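You operate a simulated robot arm through the tools that you are given. There is no shell and no other tool. Be economical: measure what you need, move in short steps, check, and stop when the job is done.

You run a simulated robot arm. Do the job below in one go: nothing can be reset, and whatever is moved stays where it is left.

JOB
No HOT water at the toilet-side spout: open its valve and try the handle.
Fine: the valve is over the cream pull-out; shut the pull-out; see the water run, then shut the handle. Where these are worked on the way, their far stop is far enough and under half their travel is too little: cream pull-out.

The check looks at the end state, three seconds after you hand in, the way a careful person would. Anything else that was tipped, shoved, dropped, spilled or broken makes it a failure.

ROBOT AND FRAMES
A 7-joint arm with a two-finger parallel gripper, fixed in place. Base frame: the origin is at the foot of the arm, x ahead of it, y to its left, z up. Readings come in cm, rad, newtons and seconds.
With the tool pointing down near the work surface it reaches from about 10 to 84 cm from the base axis. Its first joint turns from -2.007 to 2.007 rad. Payload 3.91 kg.
Tool frame: the origin (TCP) lies between the finger pads and is the grasp point; the fingertips stand 3 cm ahead of it; z points along the fingers, y is the line along which they close. Largest opening 11 cm; finger width 2, thickness 1; the body of the gripper, 4.8 by 11.2 cm, starts 5.5 cm behind the TCP.
Orientation is that of the tool frame in the base frame, as a unit quaternion [x, y, z, w]. With the fingers straight down and closing along the base's y, the tool's x points along the base's -x, its y along +y and its z along -z.

CONTROLS
- The arm moves only by the tool step_arm. Its argument "increments" is a list of rows, each an object of numbers (a shift or turn left out is 0, a gripper value left out holds the last): "dx", "dy", "dz": the shift along the tool's x, y, z in units of 400 mm (1.0 is 400 mm); "wx", "wy", "wz": the turn, a rotation vector about the tool's x, y, z in units of 180 degrees (1.0 is 180 degrees); "grip": the closure in counts, from 0 (fully open) to 255 (shut). In form: [{"dx": .., "dy": .., "dz": .., "wx": .., "wy": .., "wz": .., "grip": ..}, ...]. A call has 1 to 20 rows; each row is the pose to reach, as a shift and turn from the pose commanded when the call began, along the tool's axes at that moment. A call with a number of a shift or a turn outside -1 to 1 is refused whole. Rows are played at 5 a second. More than 5 cm and 0.15 rad between two rows, or a gripper value outside its range, and nothing of the call is played. A pose out of reach is approached as far as the arm can. The call stops where the force on the tool passes 90 N (or 10 N more than at its start, if that is more) or the arm is blocked; 0.2 s more then pass. Each finger travels about 15.3 cm/s and halts on what it meets, pressing with about 21 N; the grip force reading is that of the motor and also rises with nothing between the fingers. The clock runs only during rows and for 0.2 s after the last one: add rows that repeat a pose to give the fingers time. It gives the time, the measured TCP pose, the force on the tool (base axes), the opening and the grip force at its end, in the units of the frame above (readings bear some noise), with the torque about the TCP (base axes, N m) and any sound that the robot's microphone picked up.
- Cameras (640 x 400 px; columns grow to the right, rows downward): "scene" is fixed at [21.9, -65.02, 119.79]; the picture's right is [0.95, -0.32, 0.00], its down [-0.10, -0.29, -0.95] and it looks along [0.30, 0.90, -0.31] (base axes); focal length 268 px, centre (320, 200). "wrist" rides on the gripper at [7.2, 1.7, -10.3] in the tool frame; the picture's right is [-0.23, 0.97, 0.00], its down [-0.76, -0.18, -0.62] and it looks along [-0.61, -0.14, 0.78] (tool axes); focal length 222 px, centre (320, 200).
- grab_frame(camera): a new picture of that camera. It takes no simulated time.
- raise_lower(by): slides the trunk up (or, below 0, down) by that many cm; the arm rides with it, the base frame stays. It gives what a move gives, with no picture.
- probe_pixels(camera, pixels): for up to 12 pixels [column, row] of the newest picture of that camera ("zoom" is the newest enlarged one), the place [x, y, z] in the base frame of the surface seen there, good to about 0.2 cm. It takes no simulated time.
- inspect(camera, box): a new picture of the part [left, top, right, bottom] of that camera's present view, enlarged. It takes no simulated time.
- hand_in(): hands the job in; it is judged then, once.

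Go step by step. Measure first, check grasps and placings, and put right what went wrong. The budget is 80 turns and 38 pictures, counting those below and the enlarged ones. Unless the task says otherwise, let go and move clear before handing in, and close with one line.

The tools are called as a command line: name --argument value ..., lists and objects as JSON in quotes. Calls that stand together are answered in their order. step_arm: Moves the arm, as the interface text tells. Its arguments: {"type":"object","properties":{"increments":{"type":"array","items":{"type":"object","properties":{"dx":{"type":"number"},"dy":{"type":"number"},"dz":{"type":"number"},"wx":{"type":"number"},"wy":{"type":"number"},"wz":{"type":"number"},"grip":{"type":"number"}}}}},"required":["increments"]} The other tools are called the same way: raise_lower (by) slides the trunk up or down; grab_frame (camera) takes a picture; probe_pixels (camera, pixels) gives the place of the surface under pixels of a picture; inspect (camera, box) takes an enlarged picture of a part of a camera's view; hand_in () hands the job in.

At the start:

```text
clock: 0.0
tool_pos: [43.64, 20.04, 130.68]
tool_rot: [0.0, 1.0, 0.0, 0.0]
force: [1.0, -0.1, -0.1]
ft_torque: [0.0, -0.01, 0.01]
opening: 11.02
finger_force: 0.1
trunk travel left (down, up): [-67.5, 31.5]
```

scene: 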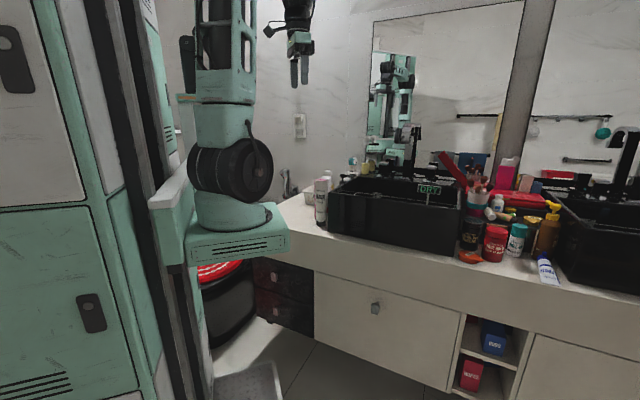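
wrist: 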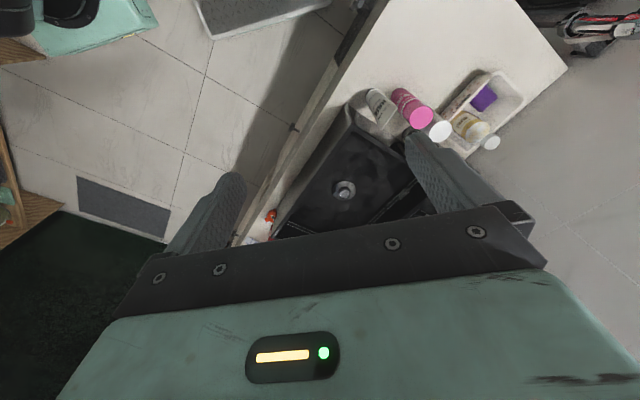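

The first pictures show a counter with black basins and a cream front with a knob near (375,308). I'll enlarge the vanity and the area around the basin.

inspect --camera "scene" --box '[240, 220, 560, 400]'

inspect --camera "scene" --box '[300, 110, 640, 290]'

```text
2.00 times, centred on (400, 310) of scene
```

zoom: 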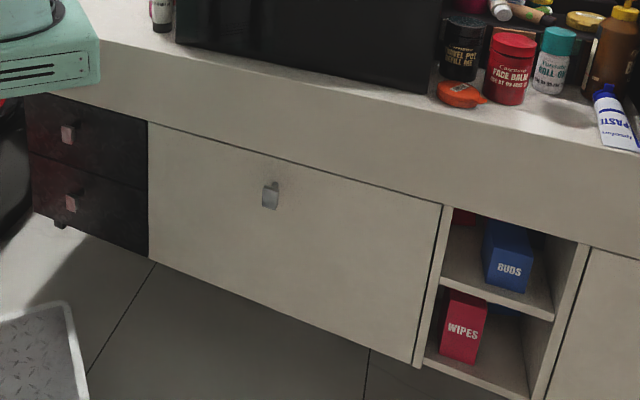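

```text
1.88 times, centred on (470, 200) of scene
```

zoom: 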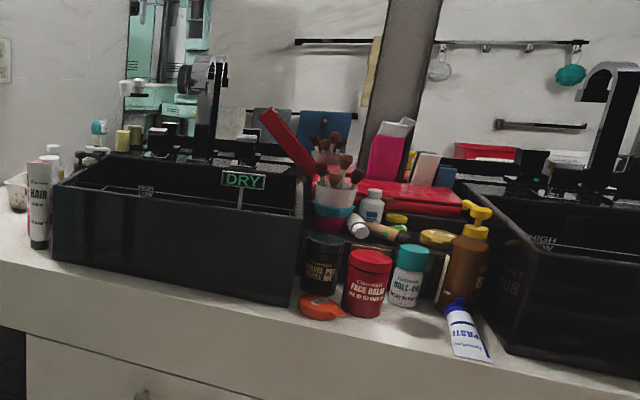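

The cream pull-out knob is at about (375,308) in the scene, and the left spout is over the basin at about (415,140). I'll measure them.

probe_pixels --camera "scene" --pixels '[[375, 305], [376, 312], [316, 285], [458, 318], [446, 388], [316, 335], [400, 330], [345, 272], [400, 262], [300, 215], [350, 225], [440, 250]]'

probe_pixels --camera "zoom" --pixels '[[218, 65], [205, 90], [186, 78], [205, 140], [160, 140], [245, 137], [57, 190], [305, 220], [300, 180], [90, 155], [610, 80], [243, 180]]'

inspect --camera "scene" --box '[340, 120, 480, 220]'

```text
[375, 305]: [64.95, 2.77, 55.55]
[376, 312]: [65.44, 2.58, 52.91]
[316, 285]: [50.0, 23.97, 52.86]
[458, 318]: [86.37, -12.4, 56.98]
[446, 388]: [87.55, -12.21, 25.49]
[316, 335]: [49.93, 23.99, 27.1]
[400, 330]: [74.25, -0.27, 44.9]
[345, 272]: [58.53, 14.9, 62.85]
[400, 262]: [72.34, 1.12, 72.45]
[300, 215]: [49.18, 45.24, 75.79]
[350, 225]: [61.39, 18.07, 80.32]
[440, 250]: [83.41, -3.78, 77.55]
```

```text
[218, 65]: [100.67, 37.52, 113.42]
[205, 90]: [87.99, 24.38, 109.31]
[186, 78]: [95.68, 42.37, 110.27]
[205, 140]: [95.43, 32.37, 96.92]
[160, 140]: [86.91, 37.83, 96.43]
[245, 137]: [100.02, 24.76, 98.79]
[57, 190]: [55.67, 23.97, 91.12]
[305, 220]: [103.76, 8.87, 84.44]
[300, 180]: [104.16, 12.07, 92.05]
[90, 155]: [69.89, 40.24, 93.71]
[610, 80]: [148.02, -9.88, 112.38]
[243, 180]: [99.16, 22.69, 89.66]
```

```text
4.00 times, centred on (410, 170) of scene
```

zoom: 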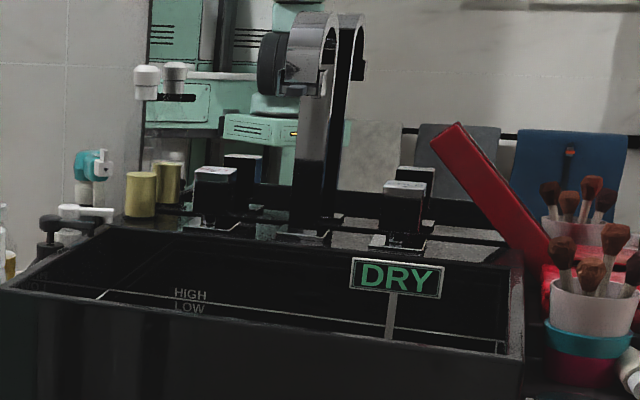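

The left tap has two block handles at zoom (215,190) and (405,200). I'll measure them, and look at the wrist view for toilet and valve cues.

probe_pixels --camera "zoom" --pixels '[[215, 172], [215, 190], [215, 215], [240, 180], [195, 205], [404, 186], [404, 205], [385, 225], [425, 190], [300, 80], [330, 75], [320, 200]]'

inspect --camera "wrist" --box '[240, 60, 560, 260]'

```text
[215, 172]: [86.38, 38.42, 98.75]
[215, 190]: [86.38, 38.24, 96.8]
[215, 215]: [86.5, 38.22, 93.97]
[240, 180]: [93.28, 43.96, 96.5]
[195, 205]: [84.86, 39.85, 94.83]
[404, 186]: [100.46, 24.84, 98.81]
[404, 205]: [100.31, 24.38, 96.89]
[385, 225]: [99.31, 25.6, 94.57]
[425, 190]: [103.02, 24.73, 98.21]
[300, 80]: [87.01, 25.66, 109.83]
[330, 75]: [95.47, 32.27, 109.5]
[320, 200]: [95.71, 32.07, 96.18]
```

```text
2.00 times, centred on (400, 160) of wrist
```

zoom: 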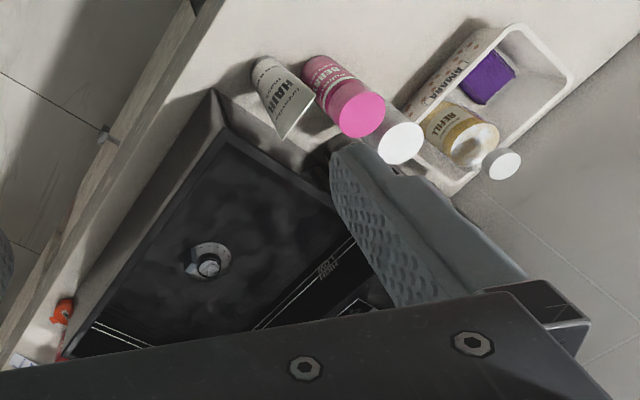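

The vanity front is the plane x+y≈74, and the knob sits at about (65,2.7,54), standing out about 4 cm. I'll turn the tool to face the vanity: yaw first, then pitch.

step_arm --increments '[{"wz": -0.045}, {"wz": -0.09}, {"wz": -0.135}, {"wz": -0.18}, {"wz": -0.22}, {"wz": -0.25}, {"wz": -0.25}]'

step_arm --increments '[{"wy": -0.045}, {"wy": -0.09}, {"wy": -0.135}, {"wy": -0.18}, {"wy": -0.225}, {"wy": -0.27}, {"wy": -0.315}, {"wy": -0.36}, {"wy": -0.405}, {"wy": -0.45}, {"wy": -0.48}, {"wy": -0.5}, {"wy": -0.5}]'

grab_frame --camera "wrist"

```text
clock: 1.6
tool_pos: [43.71, 20.07, 130.67]
tool_rot: [-0.384, 0.923, 0.0, 0.0]
force: [0.2, -0.4, 0.4]
ft_torque: [-0.01, -0.02, 0.0]
opening: 11.03
finger_force: 0.1
trunk travel left (down, up): [-67.5, 31.5]
```

```text
clock: 4.4
tool_pos: [43.89, 21.92, 129.23]
tool_rot: [-0.271, 0.653, 0.272, 0.653]
force: [0.0, -0.6, -0.2]
ft_torque: [0.03, -0.03, 0.02]
opening: 11.0
finger_force: 0.0
out of reach, approached as far as the arm can: row 6, 7, 8, 9, 10, 11, 12, 13
trunk travel left (down, up): [-67.5, 31.5]
```

```text
31 pictures are left
```

wrist: 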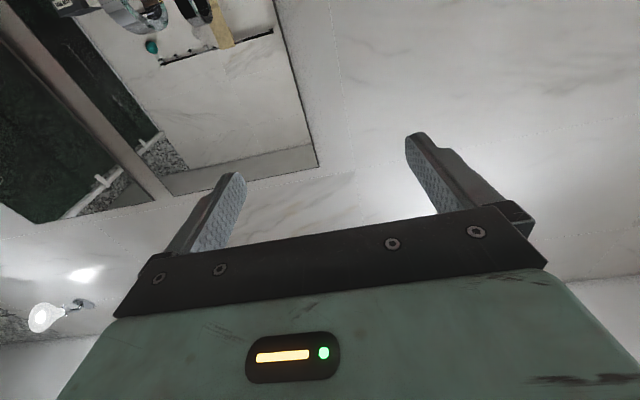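

The orientation is reached: fingers horizontal, facing the vanity. Next I'll back off and slide across to line up with the knob's column, then lower the trunk.

step_arm --increments '[{"dz": -0.03, "dy": -0.08}, {"dz": -0.06, "dy": -0.16}, {"dz": -0.09, "dy": -0.24}, {"dz": -0.12, "dy": -0.32}, {"dz": -0.15, "dy": -0.4}, {"dz": -0.18, "dy": -0.48}, {"dz": -0.2, "dy": -0.56}, {"dz": -0.22, "dy": -0.64}, {"dz": -0.245, "dy": -0.717}, {"dz": -0.245, "dy": -0.717}]'

raise_lower --by -60

grab_frame --camera "scene"

```text
clock: 6.6
tool_pos: [50.66, 18.75, 128.27]
tool_rot: [-0.269, 0.654, 0.269, 0.654]
force: [-0.8, -0.6, 0.1]
ft_torque: [0.0, 0.0, -0.02]
opening: 11.0
finger_force: 0.1
out of reach, approached as far as the arm can: row 1, 2, 3, 4, 5, 6, 7, 8, 9, 10
trunk travel left (down, up): [-67.5, 31.5]
```

```text
refused: -60 is not a number from -40 to 40
```

```text
30 pictures are left
```

scene: 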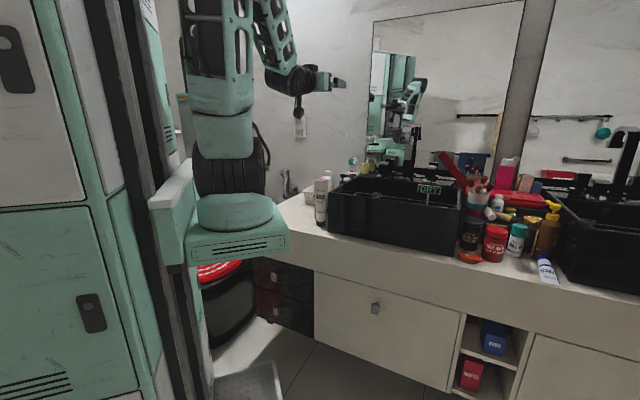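

The sideways move stalled near (50.7,18.8): with this posture at this height, the arm runs into its limits. I'll check the arm's mount height before changing posture.

probe_pixels --camera "scene" --pixels '[[240, 240], [230, 195], [230, 130], [215, 50], [265, 30], [295, 80], [325, 80], [297, 105]]'

step_arm --increments '[{"wy": 0.045}, {"wy": 0.09}, {"wy": 0.135}, {"wy": 0.18}, {"wy": 0.225}, {"wy": 0.27}, {"wy": 0.315}, {"wy": 0.36}, {"wy": 0.405}, {"wy": 0.45}, {"wy": 0.48}, {"wy": 0.5}, {"wy": 0.5}]'

```text
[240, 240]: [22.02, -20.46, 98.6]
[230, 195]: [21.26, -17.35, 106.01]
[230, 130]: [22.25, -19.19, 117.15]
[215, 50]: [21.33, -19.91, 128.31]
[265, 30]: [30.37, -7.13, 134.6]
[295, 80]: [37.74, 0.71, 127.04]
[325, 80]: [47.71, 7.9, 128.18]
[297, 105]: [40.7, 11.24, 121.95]
```

```text
clock: 9.4
tool_pos: [50.43, 18.76, 128.34]
tool_rot: [-0.383, 0.924, 0.0, -0.001]
force: [1.1, 0.0, -0.6]
ft_torque: [-0.03, 0.0, 0.0]
opening: 10.99
finger_force: 0.0
out of reach, approached as far as the arm can: row 1, 2, 3, 4
trunk travel left (down, up): [-67.5, 31.5]
```

The arm's column actually stands near (22,-10), so a horizontal tool leaves the wrist too close to it. I'll use a steep, downward tool pose (x_t away from the vanity), move to in front of the knob, and lower the trunk.

step_arm --increments '[{"dx": 0.1}, {"dx": 0.22}, {"dx": 0.22, "dy": -0.08}, {"dx": 0.22, "dy": -0.16}, {"dx": 0.22, "dy": -0.24}, {"dx": 0.22, "dy": -0.32}, {"dx": 0.22, "dy": -0.4}, {"dx": 0.22, "dy": -0.48}, {"dx": 0.22, "dy": -0.54}, {"dx": 0.22, "dy": -0.54}]'

raise_lower --by -40

raise_lower --by -15

grab_frame --camera "wrist"

```text
clock: 11.6
tool_pos: [59.46, -2.86, 128.27]
tool_rot: [-0.383, 0.924, 0.0, 0.0]
force: [-0.8, 0.0, 0.3]
ft_torque: [0.01, 0.0, 0.01]
opening: 10.98
finger_force: 0.1
out of reach, approached as far as the arm can: row 2, 3, 4
trunk travel left (down, up): [-67.5, 31.5]
```

```text
clock: 15.4
tool_pos: [59.51, -2.82, 88.26]
tool_rot: [-0.384, 0.923, 0.001, 0.001]
force: [-0.5, 0.4, -0.6]
ft_torque: [0.0, 0.01, -0.03]
opening: 11.0
finger_force: 0.0
trunk travel left (down, up): [-27.5, 71.5]
```

```text
clock: 17.2
tool_pos: [59.52, -2.67, 73.25]
tool_rot: [-0.383, 0.924, 0.0, 0.0]
force: [0.2, -0.4, -1.0]
ft_torque: [-0.01, 0.01, 0.0]
opening: 10.98
finger_force: 0.0
trunk travel left (down, up): [-12.5, 86.5]
```

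```text
29 pictures are left
```

wrist: 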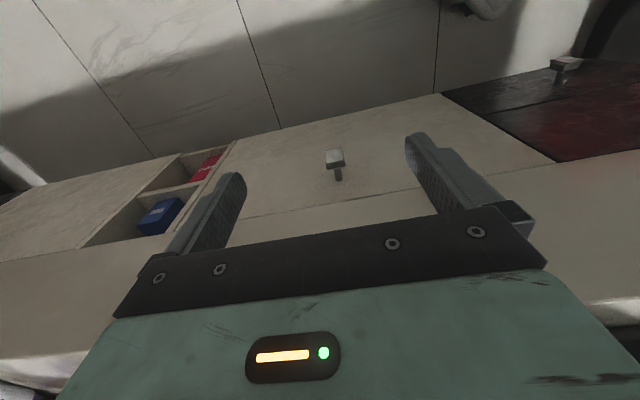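

The knob shows at (334,158) in the wrist view: a plate on a stem. I'll measure it closely.

inspect --camera "wrist" --box '[284, 130, 384, 200]'

probe_pixels --camera "wrist" --pixels '[[327, 152], [342, 151], [335, 160], [328, 164], [343, 163], [339, 171], [338, 178], [300, 200], [380, 190]]'

```text
5.71 times, centred on (334, 165) of wrist
```

zoom: 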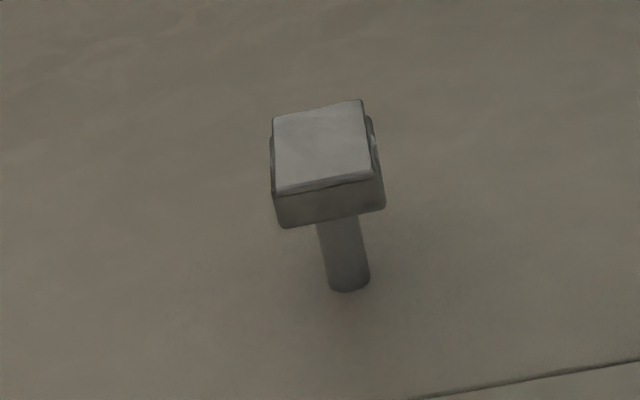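

```text
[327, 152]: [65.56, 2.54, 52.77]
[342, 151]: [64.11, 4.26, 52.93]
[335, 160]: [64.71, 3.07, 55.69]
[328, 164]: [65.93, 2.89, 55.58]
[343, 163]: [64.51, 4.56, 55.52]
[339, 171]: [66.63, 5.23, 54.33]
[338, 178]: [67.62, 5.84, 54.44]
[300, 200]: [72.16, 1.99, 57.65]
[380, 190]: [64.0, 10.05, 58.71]
```

The knob block spans s 42.4–44.5, n 47.9–49.2 and z 52.7–55.7. I'll descend in front of it, tilt 25°, advance, and close on the block.

step_arm --increments '[{"dy": 0.0125, "dz": 0.1, "wy": -0.03}, {"dy": 0.0125, "dz": 0.2, "wy": -0.06}, {"dy": 0.0125, "dz": 0.3, "wy": -0.1}, {"dy": 0.0125, "dz": 0.4, "wy": -0.139}, {"dy": 0.0125, "dz": 0.476, "wy": -0.139}, {"dy": 0.0125, "dz": 0.476, "wy": -0.139, "dx": -0.07}, {"dy": 0.0125, "dz": 0.476, "wy": -0.139, "dx": -0.14}, {"dy": 0.0125, "dz": 0.476, "wy": -0.139, "dx": -0.18}, {"dy": 0.0125, "dz": 0.476, "wy": -0.139, "dx": -0.21}, {"dy": 0.0125, "dz": 0.476, "wy": -0.139, "dx": -0.21}]'

grab_frame --camera "wrist"

```text
clock: 19.4
tool_pos: [65.2, 3.51, 54.21]
tool_rot: [-0.375, 0.901, 0.082, 0.2]
force: [-0.4, 0.3, -0.3]
ft_torque: [0.01, -0.01, 0.01]
opening: 10.98
finger_force: 0.0
trunk travel left (down, up): [-12.5, 86.5]
```

```text
27 pictures are left
```

wrist: 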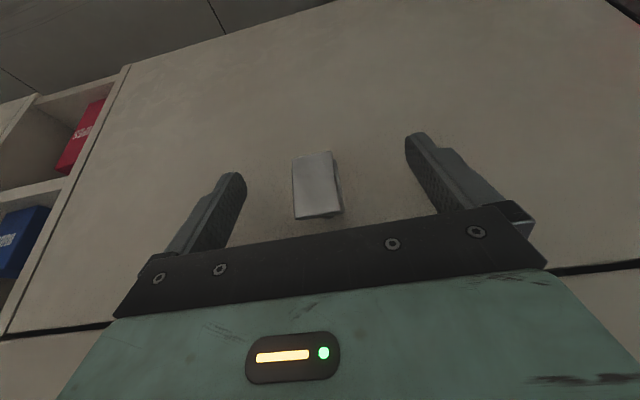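

The knob at (317,185) is centred between the fingers. I'll close on it.

step_arm --increments '[{"grip": 255}, {"grip": 255}, {"grip": 255}, {"grip": 255}]'

```text
clock: 20.4
tool_pos: [65.34, 3.46, 54.29]
tool_rot: [-0.373, 0.902, 0.082, 0.202]
force: [16.3, -14.6, -2.8]
ft_torque: [0.14, 0.13, 0.03]
opening: 2.81
finger_force: 44.6
trunk travel left (down, up): [-12.5, 86.5]
```

The grip is on (opening 2.8). I'll pull straight out along -n, 15 cm first.

step_arm --increments '[{"dx": 0.0227, "dz": -0.0106}, {"dx": 0.0453, "dz": -0.0211}, {"dx": 0.0906, "dz": -0.0423}, {"dx": 0.136, "dz": -0.0634}, {"dx": 0.181, "dz": -0.0845}, {"dx": 0.2265, "dz": -0.1057}, {"dx": 0.272, "dz": -0.127}, {"dx": 0.317, "dz": -0.148}, {"dx": 0.34, "dz": -0.1585}, {"dx": 0.34, "dz": -0.1585}]'

grab_frame --camera "scene"

```text
clock: 22.6
tool_pos: [54.6, -7.31, 54.28]
tool_rot: [-0.373, 0.902, 0.08, 0.201]
force: [31.9, -32.0, -7.9]
ft_torque: [1.28, -0.06, -0.1]
opening: 2.8
finger_force: 45.1
trunk travel left (down, up): [-12.5, 86.5]
```

```text
26 pictures are left
```

scene: 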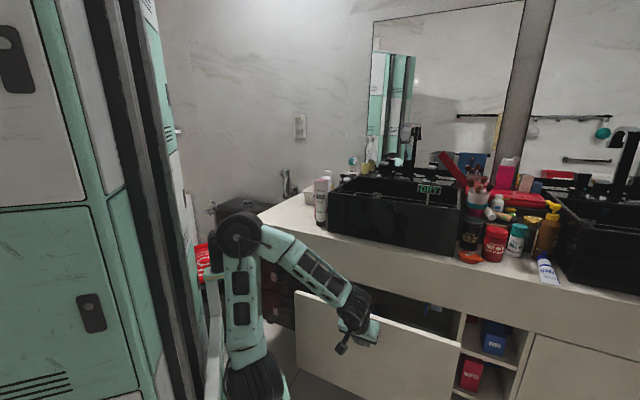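

The drawer slides out 15 cm, with some sideways load toward +s. I'll ease that and pull further.

step_arm --increments '[{"dy": -0.006}, {"dy": -0.012, "dx": 0.0453, "dz": -0.0211}, {"dy": -0.012, "dx": 0.0906, "dz": -0.0423}, {"dy": -0.012, "dx": 0.136, "dz": -0.0634}, {"dy": -0.012, "dx": 0.181, "dz": -0.0845}, {"dy": -0.012, "dx": 0.2265, "dz": -0.1057}, {"dy": -0.012, "dx": 0.272, "dz": -0.127}, {"dy": -0.012, "dx": 0.272, "dz": -0.127}]'

grab_frame --camera "scene"

```text
clock: 24.4
tool_pos: [46.24, -15.68, 54.33]
tool_rot: [-0.375, 0.902, 0.094, 0.194]
force: [-54.3, 52.2, -27.5]
ft_torque: [-1.25, -0.95, 0.02]
opening: 2.85
finger_force: 45.2
out of reach, approached as far as the arm can: row 6, 7, 8
trunk travel left (down, up): [-12.5, 86.5]
```

```text
25 pictures are left
```

scene: 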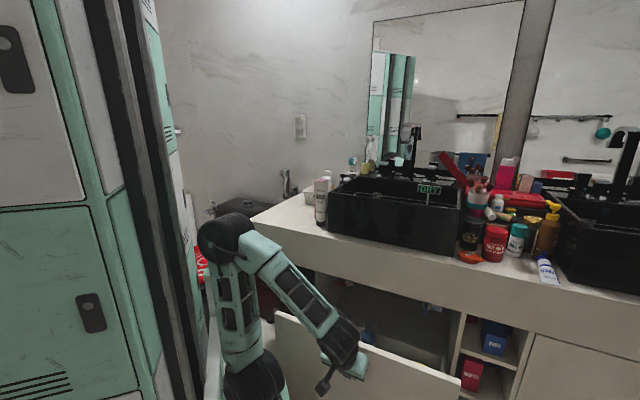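

The drawer is out 27 cm and the arm is at its limit. I'll look inside before releasing.

inspect --camera "scene" --box '[270, 250, 510, 400]'

step_arm --increments '[{"grip": 128}, {"grip": 0}, {"grip": 0}, {"grip": 0}]'

```text
2.67 times, centred on (390, 325) of scene
```

zoom: 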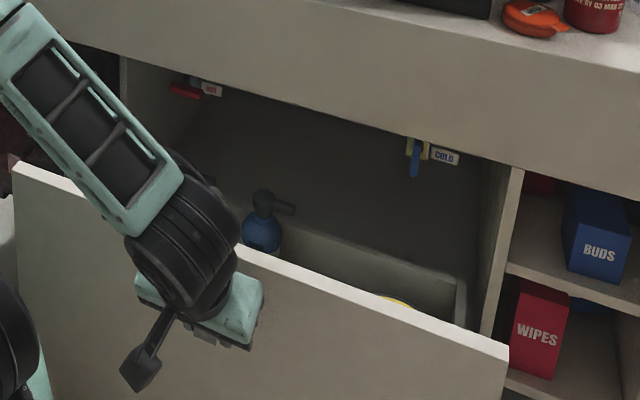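

```text
clock: 25.4
tool_pos: [46.97, -16.25, 54.75]
tool_rot: [-0.374, 0.902, 0.083, 0.2]
force: [0.0, 0.8, 0.3]
ft_torque: [0.04, -0.02, 0.03]
opening: 10.99
finger_force: 0.1
trunk travel left (down, up): [-12.5, 86.5]
```

The HOT valve (red lever) is at zoom (185,90), and COLD is at (415,155) with its lever hanging down. I'll measure both.

probe_pixels --camera "zoom" --pixels '[[172, 86], [185, 92], [197, 95], [193, 82], [210, 88], [413, 140], [415, 155], [415, 172], [424, 147], [445, 157], [260, 250], [280, 330]]'

inspect --camera "scene" --box '[320, 270, 370, 300]'

inspect --camera "scene" --box '[400, 290, 460, 326]'

```text
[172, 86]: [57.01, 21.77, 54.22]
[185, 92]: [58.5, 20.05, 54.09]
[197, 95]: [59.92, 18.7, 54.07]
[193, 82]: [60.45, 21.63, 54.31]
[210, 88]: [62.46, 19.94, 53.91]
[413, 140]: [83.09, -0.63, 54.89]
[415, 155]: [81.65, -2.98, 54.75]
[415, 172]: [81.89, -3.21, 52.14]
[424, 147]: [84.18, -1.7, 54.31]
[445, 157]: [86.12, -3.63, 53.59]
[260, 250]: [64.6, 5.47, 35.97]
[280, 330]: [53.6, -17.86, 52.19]
```

```text
12.80 times, centred on (345, 285) of scene
```

zoom: 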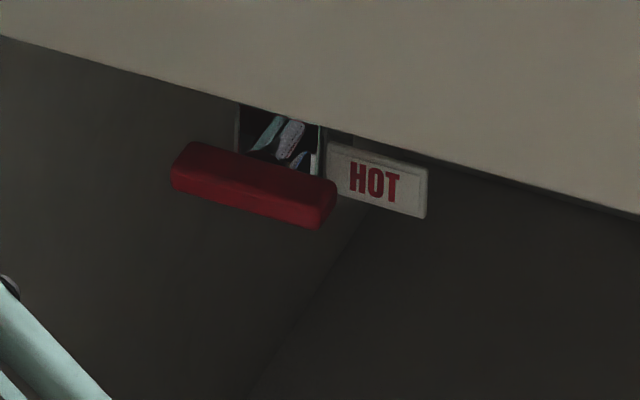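

```text
10.67 times, centred on (430, 308) of scene
```

zoom: 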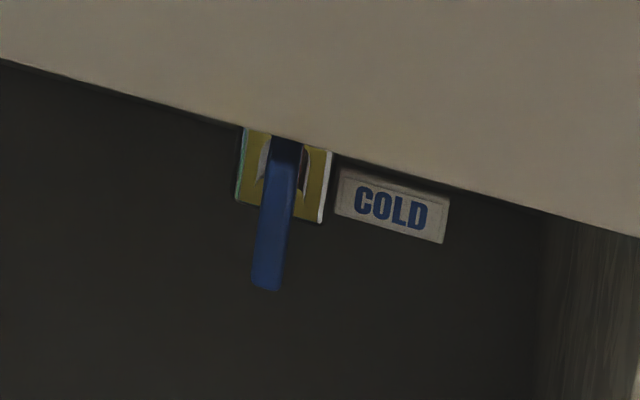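

HOT's red lever lies horizontally (s 24.8–29.3, n≈55.6, z≈54), while COLD's hangs down, so HOT is shut. I'll lift off the knob and measure the panel top and apron edge for clearances.

step_arm --increments '[{"dz": -0.08, "dx": -0.0373}, {"dz": -0.16, "dx": -0.0747}, {"dz": -0.25, "dx": -0.117}, {"dz": -0.34, "dx": -0.159}, {"dz": -0.42, "dx": -0.196}, {"dz": -0.5, "dx": -0.233}, {"dz": -0.5, "dx": -0.233}]'

inspect --camera "scene" --box '[270, 250, 510, 400]'

```text
clock: 27.0
tool_pos: [51.42, -17.48, 74.5]
tool_rot: [-0.373, 0.902, 0.084, 0.199]
force: [0.0, -0.1, -0.2]
ft_torque: [0.01, -0.04, 0.01]
opening: 10.99
finger_force: 0.1
out of reach, approached as far as the arm can: row 1, 2, 3, 4, 5, 6, 7
trunk travel left (down, up): [-12.5, 86.5]
```

```text
2.67 times, centred on (390, 325) of scene
```

zoom: 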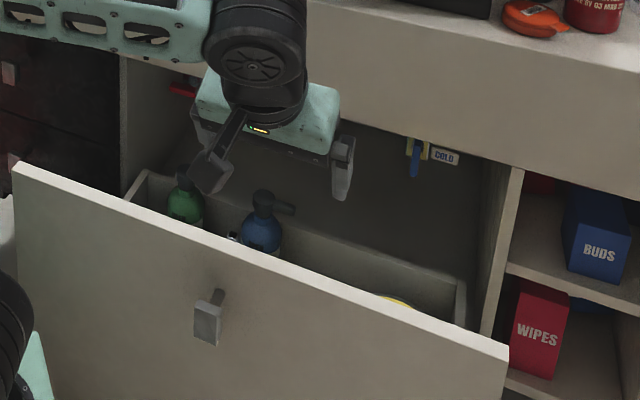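

The knob is clear and the drawer is still out. I'll measure panel top, drawer box, apron edge and bottle tops.

probe_pixels --camera "zoom" --pixels '[[100, 196], [300, 272], [450, 330], [380, 128], [150, 62], [145, 175], [183, 172], [262, 193], [270, 212], [460, 290], [350, 200], [60, 182]]'

```text
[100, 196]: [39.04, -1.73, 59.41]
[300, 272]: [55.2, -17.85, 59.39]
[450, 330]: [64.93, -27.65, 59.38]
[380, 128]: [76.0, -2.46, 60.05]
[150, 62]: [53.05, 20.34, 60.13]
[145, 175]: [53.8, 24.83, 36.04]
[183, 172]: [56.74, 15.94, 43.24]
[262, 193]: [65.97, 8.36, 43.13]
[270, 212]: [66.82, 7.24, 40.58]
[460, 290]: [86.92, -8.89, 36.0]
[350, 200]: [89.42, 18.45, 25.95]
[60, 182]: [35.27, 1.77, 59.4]
```

Panel top is z 59.4, apron underside about 60, drawer box rim 36, bottles up to 43. I'll move over the drawer in front of the HOT valve, staying high.

step_arm --increments '[{"dx": -0.05, "dz": 0.024, "dy": 0.068}, {"dx": -0.1, "dz": 0.048, "dy": 0.136}, {"dx": -0.15, "dz": 0.071, "dy": 0.203}, {"dx": -0.204, "dz": 0.095, "dy": 0.271}, {"dx": -0.255, "dz": 0.119, "dy": 0.339}, {"dx": -0.306, "dz": 0.143, "dy": 0.407}, {"dx": -0.357, "dz": 0.166, "dy": 0.475}, {"dx": -0.408, "dz": 0.19, "dy": 0.5425}, {"dx": -0.408, "dz": 0.19, "dy": 0.5425}]'

step_arm --increments '[{"wy": -0.04, "grip": 255}, {"wy": -0.08, "grip": 255}, {"wy": -0.12, "grip": 255}, {"wy": -0.16, "grip": 255}, {"wy": -0.194, "grip": 255}, {"wy": -0.194, "grip": 255}]'

```text
clock: 29.0
tool_pos: [49.75, 11.21, 74.44]
tool_rot: [-0.374, 0.902, 0.084, 0.198]
force: [-0.7, 0.8, -0.3]
ft_torque: [0.01, -0.01, -0.01]
opening: 10.99
finger_force: 0.0
out of reach, approached as far as the arm can: row 1, 2, 3, 4, 5, 6, 7, 8, 9
trunk travel left (down, up): [-12.5, 86.5]
```

```text
clock: 30.4
tool_pos: [52.73, 15.36, 68.69]
tool_rot: [-0.332, 0.801, 0.191, 0.461]
force: [0.1, 0.3, 0.3]
ft_torque: [0.02, 0.02, -0.02]
opening: 0.0
finger_force: 21.0
out of reach, approached as far as the arm can: row 1, 2, 3, 4, 5, 6
trunk travel left (down, up): [-12.5, 86.5]
```

Fingers are shut and the tilt is 60°, but the pose drifted to n=48, close to the apron. I'll back off and lower with the arm.

step_arm --increments '[{"dx": 0.04, "dz": -0.03}, {"dx": 0.08, "dz": -0.04}, {"dx": 0.12, "dz": -0.02}, {"dx": 0.1675, "dz": 0.01}, {"dx": 0.1675, "dz": 0.01}]'

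grab_frame --camera "wrist"

```text
clock: 31.6
tool_pos: [51.12, 13.71, 63.18]
tool_rot: [-0.332, 0.801, 0.191, 0.46]
force: [0.3, -0.4, 0.5]
ft_torque: [0.02, 0.01, -0.01]
opening: 0.0
finger_force: 21.5
out of reach, approached as far as the arm can: row 1, 2, 3, 4, 5
trunk travel left (down, up): [-12.5, 86.5]
```

```text
20 pictures are left
```

wrist: 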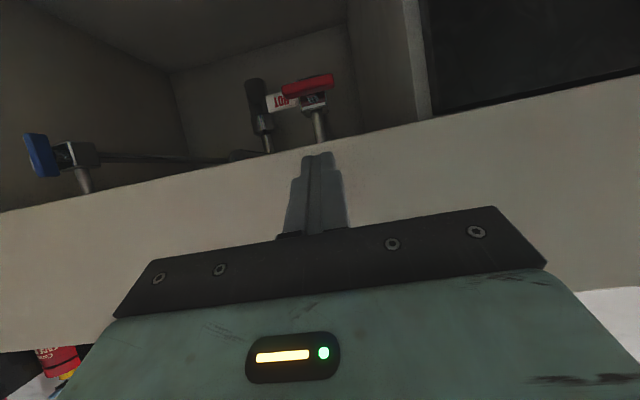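

The wrist view (upside-down) shows HOT's red lever at (307,86) across its pipe, with something dark beside it at (258,110). I'll enlarge it.

inspect --camera "wrist" --box '[220, 60, 360, 160]'

probe_pixels --camera "zoom" --pixels '[[290, 120], [400, 110], [500, 90], [390, 190], [410, 180], [455, 240], [160, 120], [170, 200], [200, 330], [260, 190], [500, 300], [400, 150]]'

```text
4.00 times, centred on (290, 110) of wrist
```

zoom: 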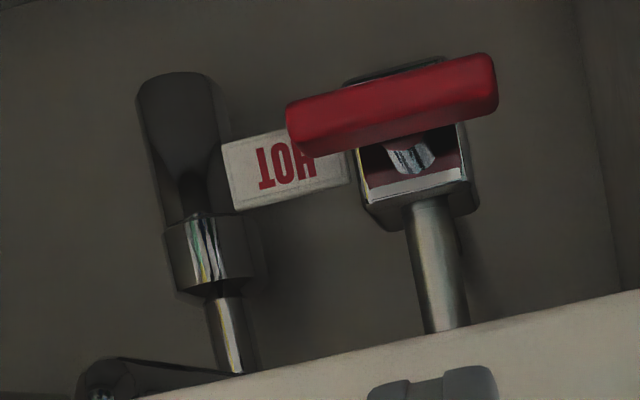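

```text
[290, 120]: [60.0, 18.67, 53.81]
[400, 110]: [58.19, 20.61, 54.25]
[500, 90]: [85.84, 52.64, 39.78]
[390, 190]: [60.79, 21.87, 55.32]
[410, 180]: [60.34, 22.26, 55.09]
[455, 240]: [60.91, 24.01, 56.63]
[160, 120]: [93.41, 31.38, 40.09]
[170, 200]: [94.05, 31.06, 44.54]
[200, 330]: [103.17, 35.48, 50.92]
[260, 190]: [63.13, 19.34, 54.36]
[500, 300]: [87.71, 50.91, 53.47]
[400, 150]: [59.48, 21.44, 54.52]
```

The dark thing sits far behind, so it's the drain. The lever is centred on its pivot at s≈27, z≈54.3, n≈56, and lies across its pipe. Before lowering I'll check the arm's clearance over the panel.

grab_frame --camera "scene"

probe_pixels --camera "scene" --pixels '[[290, 335], [300, 300], [320, 280]]'

```text
18 pictures are left
```

scene: 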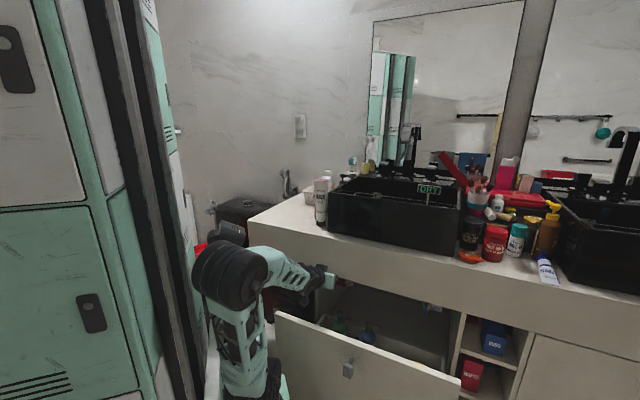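

```text
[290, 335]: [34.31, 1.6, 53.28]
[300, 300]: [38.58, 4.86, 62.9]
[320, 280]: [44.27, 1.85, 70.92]
```

I'll measure the underside of the forearm and wrist against the panel top (59.4).

probe_pixels --camera "scene" --pixels '[[265, 288], [280, 285], [290, 288], [300, 286], [308, 290], [303, 303], [275, 270], [255, 310], [268, 345], [310, 270], [330, 280], [230, 275]]'

inspect --camera "scene" --box '[190, 210, 350, 310]'

```text
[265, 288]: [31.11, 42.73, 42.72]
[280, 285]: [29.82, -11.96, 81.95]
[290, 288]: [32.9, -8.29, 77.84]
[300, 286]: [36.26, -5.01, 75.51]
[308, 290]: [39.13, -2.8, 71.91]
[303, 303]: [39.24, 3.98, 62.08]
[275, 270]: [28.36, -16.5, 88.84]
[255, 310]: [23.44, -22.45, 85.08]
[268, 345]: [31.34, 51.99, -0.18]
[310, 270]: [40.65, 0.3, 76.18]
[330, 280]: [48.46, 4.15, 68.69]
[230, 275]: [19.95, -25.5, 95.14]
```

```text
4.00 times, centred on (270, 260) of scene
```

zoom: 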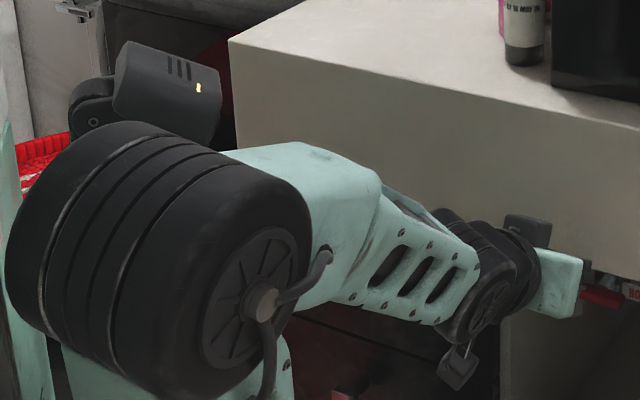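

The underside of the forearm is at z≈68 over the panel, so there's room to lower. I'll shift to s 29.3, advance slightly, then drop the trunk 6.5 cm.

step_arm --increments '[{"dx": -0.012, "dz": 0.02, "dy": -0.035}, {"dx": -0.025, "dz": 0.0433, "dy": -0.071}, {"dx": -0.025, "dz": 0.0433, "dy": -0.071}]'

raise_lower --by -6.5

```text
clock: 32.4
tool_pos: [54.73, 13.17, 63.24]
tool_rot: [-0.332, 0.801, 0.191, 0.461]
force: [0.8, -1.1, 0.5]
ft_torque: [-0.01, 0.0, 0.02]
opening: 0.0
finger_force: 20.7
trunk travel left (down, up): [-12.5, 86.5]
```

```text
clock: 33.4
tool_pos: [54.46, 13.29, 56.86]
tool_rot: [-0.333, 0.8, 0.192, 0.461]
force: [-0.3, -0.4, 0.8]
ft_torque: [0.0, -0.02, -0.01]
opening: 0.0
finger_force: 21.0
trunk travel left (down, up): [-6.0, 93.0]
```

Clear. Now I'll lower to z 52 (below the lever), then advance to depth n 53.5.

step_arm --increments '[{"dx": 0.05, "dz": 0.03, "dy": -0.004}, {"dx": 0.106, "dz": 0.061, "dy": -0.004}, {"dx": 0.088, "dz": 0.091, "dy": -0.004}, {"dx": 0.071, "dz": 0.122, "dy": -0.004}, {"dx": 0.053, "dz": 0.152, "dy": -0.004}, {"dx": 0.036, "dz": 0.1825, "dy": -0.004}, {"dx": 0.036, "dz": 0.1825, "dy": -0.004}]'

inspect --camera "wrist" --box '[200, 40, 440, 190]'

```text
clock: 35.0
tool_pos: [56.59, 15.93, 54.18]
tool_rot: [-0.331, 0.801, 0.19, 0.461]
force: [-0.7, -0.4, -0.4]
ft_torque: [0.02, 0.01, 0.03]
opening: 0.0
finger_force: 21.3
out of reach, approached as far as the arm can: row 2, 3, 4, 5, 6, 7
trunk travel left (down, up): [-6.0, 93.0]
```

```text
2.67 times, centred on (320, 115) of wrist
```

zoom: 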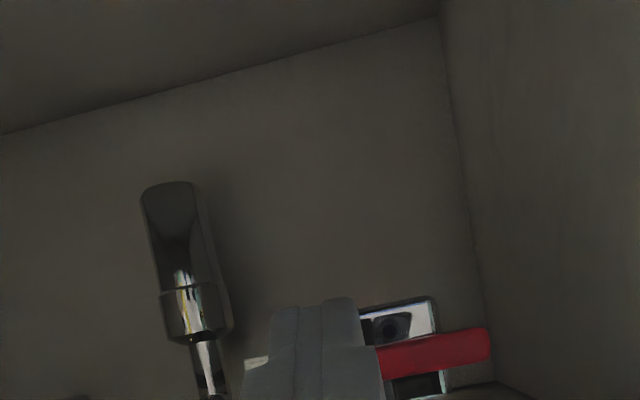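

Tips are just in front of the lever, a bit high at z 54.2. I'll lower the trunk 2.5 cm, then advance.

raise_lower --by -2.5

step_arm --increments '[{"dy": -0.014}, {"dx": -0.014, "dz": 0.024, "dy": -0.014}, {"dx": -0.0275, "dz": 0.0476, "dy": -0.014}, {"dx": -0.0275, "dz": 0.0476, "dy": -0.014}]'

```text
clock: 35.7
tool_pos: [56.63, 15.88, 51.71]
tool_rot: [-0.333, 0.8, 0.192, 0.461]
force: [0.1, -0.5, 0.7]
ft_torque: [-0.01, 0.02, 0.03]
opening: 0.01
finger_force: 20.9
trunk travel left (down, up): [-3.5, 95.5]
```

```text
clock: 36.7
tool_pos: [57.62, 16.48, 52.84]
tool_rot: [-0.332, 0.8, 0.191, 0.461]
force: [-0.7, 0.3, -0.3]
ft_torque: [-0.04, 0.01, 0.0]
opening: 0.01
finger_force: 20.8
out of reach, approached as far as the arm can: row 2, 3, 4
trunk travel left (down, up): [-3.5, 95.5]
```

Still slightly short in depth (tip about n 55.5), because the arm rises as it advances. I'll lower the trunk 2 cm more and advance again.

raise_lower --by -2

step_arm --increments '[{"dx": -0.008, "dz": 0.013, "dy": -0.003}, {"dx": -0.015, "dz": 0.028, "dy": -0.005}, {"dx": -0.015, "dz": 0.028, "dy": -0.005}]'

inspect --camera "wrist" --box '[200, 100, 440, 250]'

```text
clock: 37.4
tool_pos: [57.51, 16.6, 50.86]
tool_rot: [-0.331, 0.801, 0.19, 0.461]
force: [0.3, -0.7, 0.2]
ft_torque: [0.01, 0.0, 0.02]
opening: 0.0
finger_force: 21.3
trunk travel left (down, up): [-1.5, 97.5]
```

```text
clock: 38.2
tool_pos: [58.07, 16.88, 51.39]
tool_rot: [-0.332, 0.8, 0.191, 0.461]
force: [-0.6, 0.3, -0.3]
ft_torque: [0.03, 0.02, 0.01]
opening: 0.0
finger_force: 20.5
out of reach, approached as far as the arm can: row 1, 2, 3
trunk travel left (down, up): [-1.5, 97.5]
```

```text
2.67 times, centred on (320, 175) of wrist
```

zoom: 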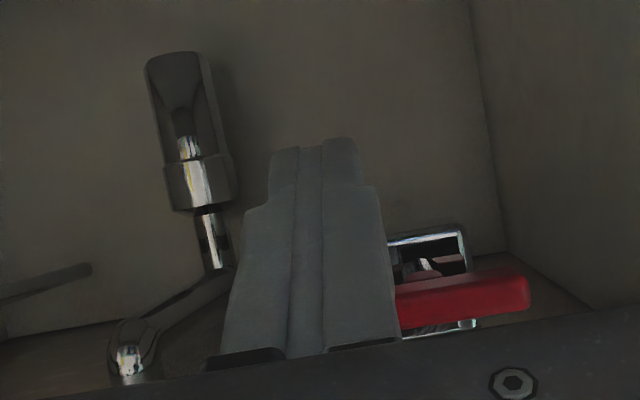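

The fingertip is under the +s end of the lever (tip n≈56.1). I'll push up slowly.

step_arm --increments '[{"dx": -0.022, "dz": -0.0125}, {"dx": -0.043, "dz": -0.025}, {"dx": -0.054, "dz": -0.031}, {"dx": -0.065, "dz": -0.0375}, {"dx": -0.076, "dz": -0.044}, {"dx": -0.0865, "dz": -0.05}, {"dx": -0.0865, "dz": -0.05}]'

inspect --camera "wrist" --box '[200, 100, 440, 250]'

```text
clock: 39.8
tool_pos: [57.93, 16.98, 55.5]
tool_rot: [-0.332, 0.8, 0.192, 0.461]
force: [0.1, 0.0, -0.1]
ft_torque: [0.01, 0.02, 0.0]
opening: 0.0
finger_force: 20.7
trunk travel left (down, up): [-1.5, 97.5]
```

```text
2.67 times, centred on (320, 175) of wrist
```

zoom: 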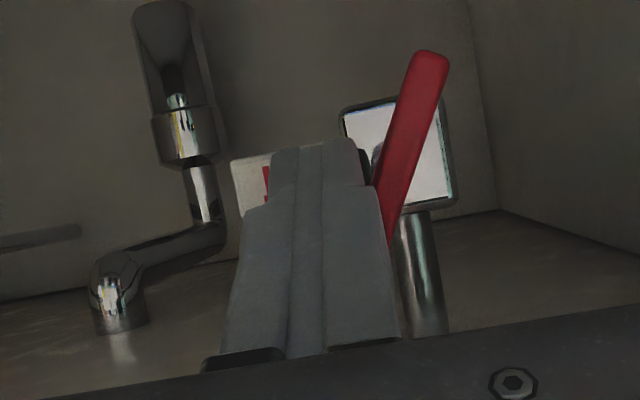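

The lever has turned about 70° and the direction is right. I'll finish by pushing its upper part toward -s.

step_arm --increments '[{"dy": 0.008}, {"dy": 0.015}, {"dy": 0.02}, {"dy": 0.025}, {"dy": 0.025}]'

inspect --camera "wrist" --box '[200, 100, 440, 250]'

```text
clock: 41.0
tool_pos: [57.57, 17.39, 55.61]
tool_rot: [-0.328, 0.801, 0.189, 0.464]
force: [21.0, -18.0, 18.0]
ft_torque: [0.33, -0.4, -0.75]
opening: 0.0
finger_force: 21.0
trunk travel left (down, up): [-1.5, 97.5]
```

```text
2.67 times, centred on (320, 175) of wrist
```

zoom: 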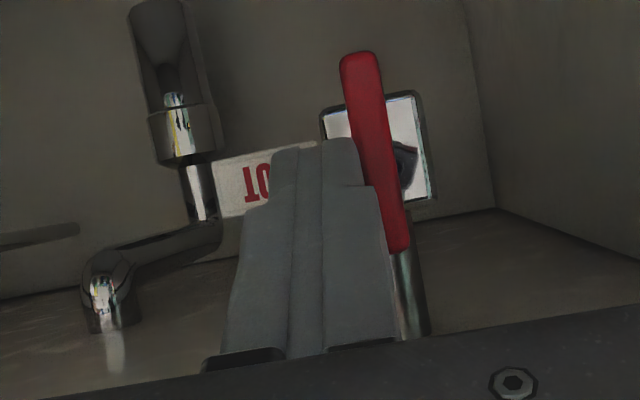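

The red lever is now in line with its pipe and against its stop. I'll ease off and back out under the apron.

step_arm --increments '[{"dy": -0.015}, {"dy": -0.03}, {"dy": -0.03, "dx": 0.025, "dz": -0.043}, {"dy": -0.03, "dx": 0.05, "dz": -0.086}, {"dy": -0.03, "dx": 0.08, "dz": -0.139}, {"dy": -0.03, "dx": 0.08, "dz": -0.139}]'

```text
clock: 42.4
tool_pos: [54.19, 12.51, 54.46]
tool_rot: [-0.33, 0.812, 0.175, 0.45]
force: [0.4, -0.9, 0.4]
ft_torque: [-0.03, 0.0, 0.03]
opening: 0.0
finger_force: 20.7
out of reach, approached as far as the arm can: row 5, 6
trunk travel left (down, up): [-1.5, 97.5]
```

The tool is back in the open (n 47). I'll raise the trunk, restore the 25° tilt, and traverse to in front of the panel.

raise_lower --by 30

step_arm --increments '[{"wy": 0.04}, {"wy": 0.08}, {"wy": 0.12}, {"wy": 0.16}, {"wy": 0.194}, {"wy": 0.194}]'

step_arm --increments '[{"dx": 0.066, "dz": -0.031, "dy": -0.0625}, {"dx": 0.132, "dz": -0.062, "dy": -0.125}, {"dx": 0.198, "dz": -0.092, "dy": -0.1875}, {"dx": 0.264, "dz": -0.123, "dy": -0.25}, {"dx": 0.33, "dz": -0.154, "dy": -0.3125}, {"dx": 0.395, "dz": -0.185, "dy": -0.375}, {"dx": 0.461, "dz": -0.215, "dy": -0.4375}, {"dx": 0.527, "dz": -0.246, "dy": -0.5}, {"dx": 0.593, "dz": -0.277, "dy": -0.5625}, {"dx": 0.593, "dz": -0.277, "dy": -0.5625}]'

```text
clock: 45.4
tool_pos: [54.11, 12.56, 84.46]
tool_rot: [-0.33, 0.812, 0.175, 0.449]
force: [-0.5, -1.1, 0.2]
ft_torque: [0.0, 0.0, -0.03]
opening: 0.01
finger_force: 21.5
trunk travel left (down, up): [-31.5, 67.5]
```

```text
clock: 46.8
tool_pos: [54.11, 12.53, 84.56]
tool_rot: [-0.368, 0.909, 0.067, 0.184]
force: [1.4, 0.1, 0.2]
ft_torque: [0.0, -0.04, -0.01]
opening: 0.03
finger_force: 21.5
trunk travel left (down, up): [-31.5, 67.5]
```

```text
clock: 49.0
tool_pos: [50.7, -21.94, 85.83]
tool_rot: [-0.368, 0.909, 0.067, 0.186]
force: [-0.2, -1.0, -0.7]
ft_torque: [0.02, 0.01, 0.0]
opening: 0.01
finger_force: 20.9
out of reach, approached as far as the arm can: row 4, 5, 6, 7
trunk travel left (down, up): [-31.5, 67.5]
```

In front of the panel at n 20.3, s 51.4. I'll lower the trunk and push the panel shut, force-limited.

raise_lower --by -31

step_arm --increments '[{"dx": -0.058, "dy": 0.001, "dz": 0.024}, {"dx": -0.115, "dy": 0.002, "dz": 0.048}, {"dx": -0.173, "dy": 0.003, "dz": 0.0725}, {"dx": -0.231, "dy": 0.0045, "dz": 0.097}, {"dx": -0.288, "dy": 0.0055, "dz": 0.121}, {"dx": -0.346, "dy": 0.0065, "dz": 0.145}, {"dx": -0.404, "dy": 0.008, "dz": 0.169}, {"dx": -0.461, "dy": 0.009, "dz": 0.193}, {"dx": -0.519, "dy": 0.01, "dz": 0.2175}, {"dx": -0.577, "dy": 0.011, "dz": 0.242}, {"dx": -0.6, "dy": 0.0115, "dz": 0.2515}, {"dx": -0.623, "dy": 0.012, "dz": 0.261}, {"dx": -0.646, "dy": 0.0125, "dz": 0.271}, {"dx": -0.66, "dy": 0.013, "dz": 0.277}, {"dx": -0.66, "dy": 0.013, "dz": 0.277}]'

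grab_frame --camera "scene"

```text
clock: 52.1
tool_pos: [50.77, -21.86, 54.89]
tool_rot: [-0.368, 0.909, 0.068, 0.185]
force: [-0.2, 0.9, 0.4]
ft_torque: [-0.01, 0.0, -0.01]
opening: 0.04
finger_force: 20.8
trunk travel left (down, up): [-0.5, 98.5]
```

```text
clock: 55.3
tool_pos: [71.0, -1.56, 54.93]
tool_rot: [-0.368, 0.909, 0.068, 0.185]
force: [-0.6, 0.2, 0.4]
ft_torque: [0.01, -0.02, -0.02]
opening: 0.0
finger_force: 20.6
trunk travel left (down, up): [-0.5, 98.5]
```

```text
12 pictures are left
```

scene: 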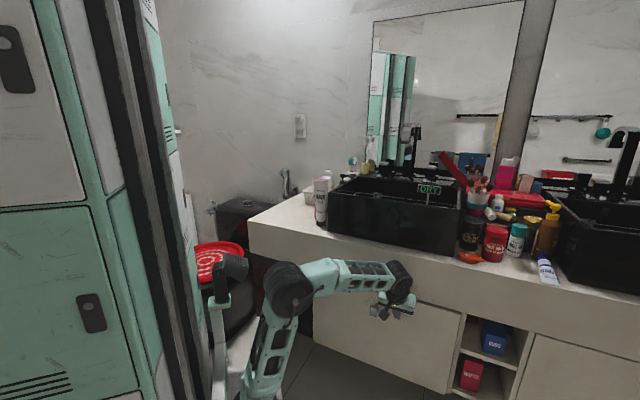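

Nearly shut. I'll push on until it seats.

step_arm --increments '[{"dx": -0.012, "dz": 0.005}, {"dx": -0.023, "dz": 0.01}, {"dx": -0.035, "dz": 0.0145}, {"dx": -0.046, "dz": 0.019}, {"dx": -0.052, "dz": 0.022}]'

```text
clock: 56.3
tool_pos: [71.76, -0.82, 54.81]
tool_rot: [-0.371, 0.909, 0.066, 0.176]
force: [-49.9, -22.5, 7.6]
ft_torque: [1.7, -3.55, 1.21]
opening: 0.01
finger_force: 21.0
trunk travel left (down, up): [-0.5, 98.5]
stopped in row 4: the force on the tool passed its limit at 106 N (the readings are from after the stop); the commanded pose is now the measured one
```

The push ended at n≈50.2 with the tip at 52.3, where the closed front was at the start. I'll back off and verify.

step_arm --increments '[{"dx": 0.046, "dz": -0.019}, {"dx": 0.115, "dz": -0.048}, {"dx": 0.2, "dz": -0.083}, {"dx": 0.2, "dz": -0.083}]'

inspect --camera "scene" --box '[250, 220, 550, 400]'

probe_pixels --camera "zoom" --pixels '[[180, 190], [180, 230], [420, 300], [430, 360], [160, 120], [420, 160], [275, 190]]'

```text
clock: 57.3
tool_pos: [65.7, -6.86, 54.75]
tool_rot: [-0.369, 0.91, 0.067, 0.178]
force: [-0.4, 0.0, 0.0]
ft_torque: [0.01, -0.02, 0.03]
opening: 0.0
finger_force: 21.1
trunk travel left (down, up): [-0.5, 98.5]
```

```text
2.13 times, centred on (400, 310) of scene
```

zoom: 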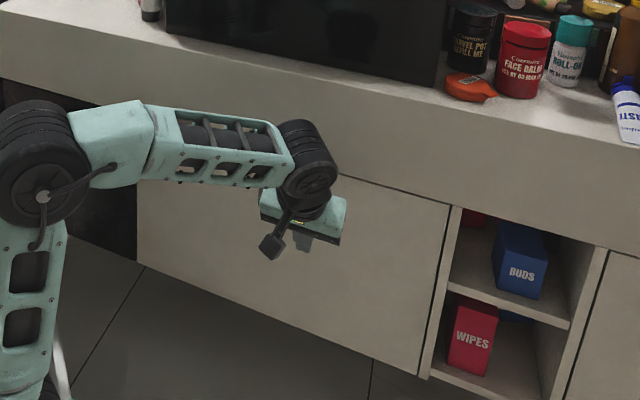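

```text
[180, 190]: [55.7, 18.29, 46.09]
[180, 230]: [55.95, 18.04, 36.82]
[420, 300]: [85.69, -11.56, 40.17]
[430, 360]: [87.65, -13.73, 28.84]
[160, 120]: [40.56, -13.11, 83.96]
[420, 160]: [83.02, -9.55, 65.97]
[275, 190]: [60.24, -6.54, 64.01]
```

The front plane reads 74.0, so it's shut. Now I'll raise the trunk and look at the tap handles to find which is hot.

raise_lower --by 40

raise_lower --by 25

step_arm --increments '[{"dx": -0.06, "dz": 0.025, "dy": 0.055}, {"dx": -0.12, "dz": 0.05, "dy": 0.11}, {"dx": -0.18, "dz": 0.075, "dy": 0.165}, {"dx": -0.24, "dz": 0.1, "dy": 0.22}, {"dx": -0.3, "dz": 0.126, "dy": 0.275}, {"dx": -0.3, "dz": 0.126, "dy": 0.275}]'

grab_frame --camera "wrist"

```text
clock: 61.1
tool_pos: [65.71, -6.87, 94.76]
tool_rot: [-0.369, 0.91, 0.068, 0.178]
force: [-0.8, 0.5, -0.5]
ft_torque: [0.02, 0.03, 0.01]
opening: 0.01
finger_force: 21.0
trunk travel left (down, up): [-40.5, 58.5]
```

```text
clock: 63.7
tool_pos: [65.82, -6.82, 119.76]
tool_rot: [-0.369, 0.91, 0.067, 0.178]
force: [-0.4, -0.2, -1.0]
ft_torque: [0.01, -0.02, 0.0]
opening: 0.0
finger_force: 20.5
trunk travel left (down, up): [-65.5, 33.5]
```

```text
clock: 65.1
tool_pos: [67.48, 10.19, 119.49]
tool_rot: [-0.37, 0.909, 0.068, 0.178]
force: [0.1, 0.8, 0.8]
ft_torque: [-0.02, -0.05, -0.02]
opening: 0.03
finger_force: 21.5
trunk travel left (down, up): [-65.5, 33.5]
```

```text
10 pictures are left
```

wrist: 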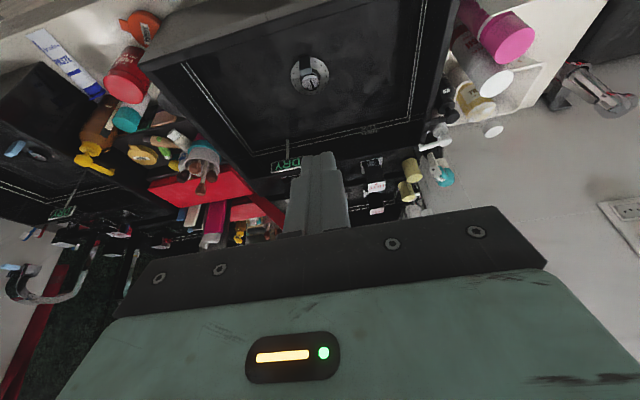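

The far (toilet-side) handle shows near (375,185). I'll enlarge it.

inspect --camera "wrist" --box '[230, 140, 440, 220]'

probe_pixels --camera "wrist" --pixels '[[370, 165], [376, 187], [368, 188], [386, 185], [376, 210], [270, 222], [310, 75], [408, 170], [408, 190], [430, 170]]'

```text
3.05 times, centred on (335, 180) of wrist
```

zoom: 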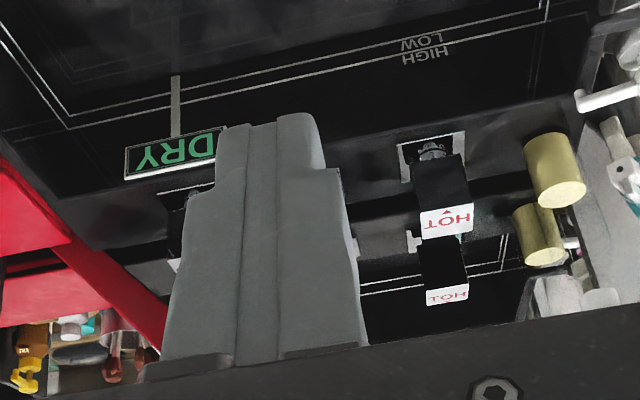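

```text
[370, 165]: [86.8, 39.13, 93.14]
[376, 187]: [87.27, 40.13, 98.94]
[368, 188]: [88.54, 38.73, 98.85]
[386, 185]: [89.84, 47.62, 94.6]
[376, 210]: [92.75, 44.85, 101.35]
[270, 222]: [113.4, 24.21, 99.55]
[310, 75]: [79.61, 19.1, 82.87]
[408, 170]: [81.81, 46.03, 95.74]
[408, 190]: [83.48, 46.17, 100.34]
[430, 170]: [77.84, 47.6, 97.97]
```

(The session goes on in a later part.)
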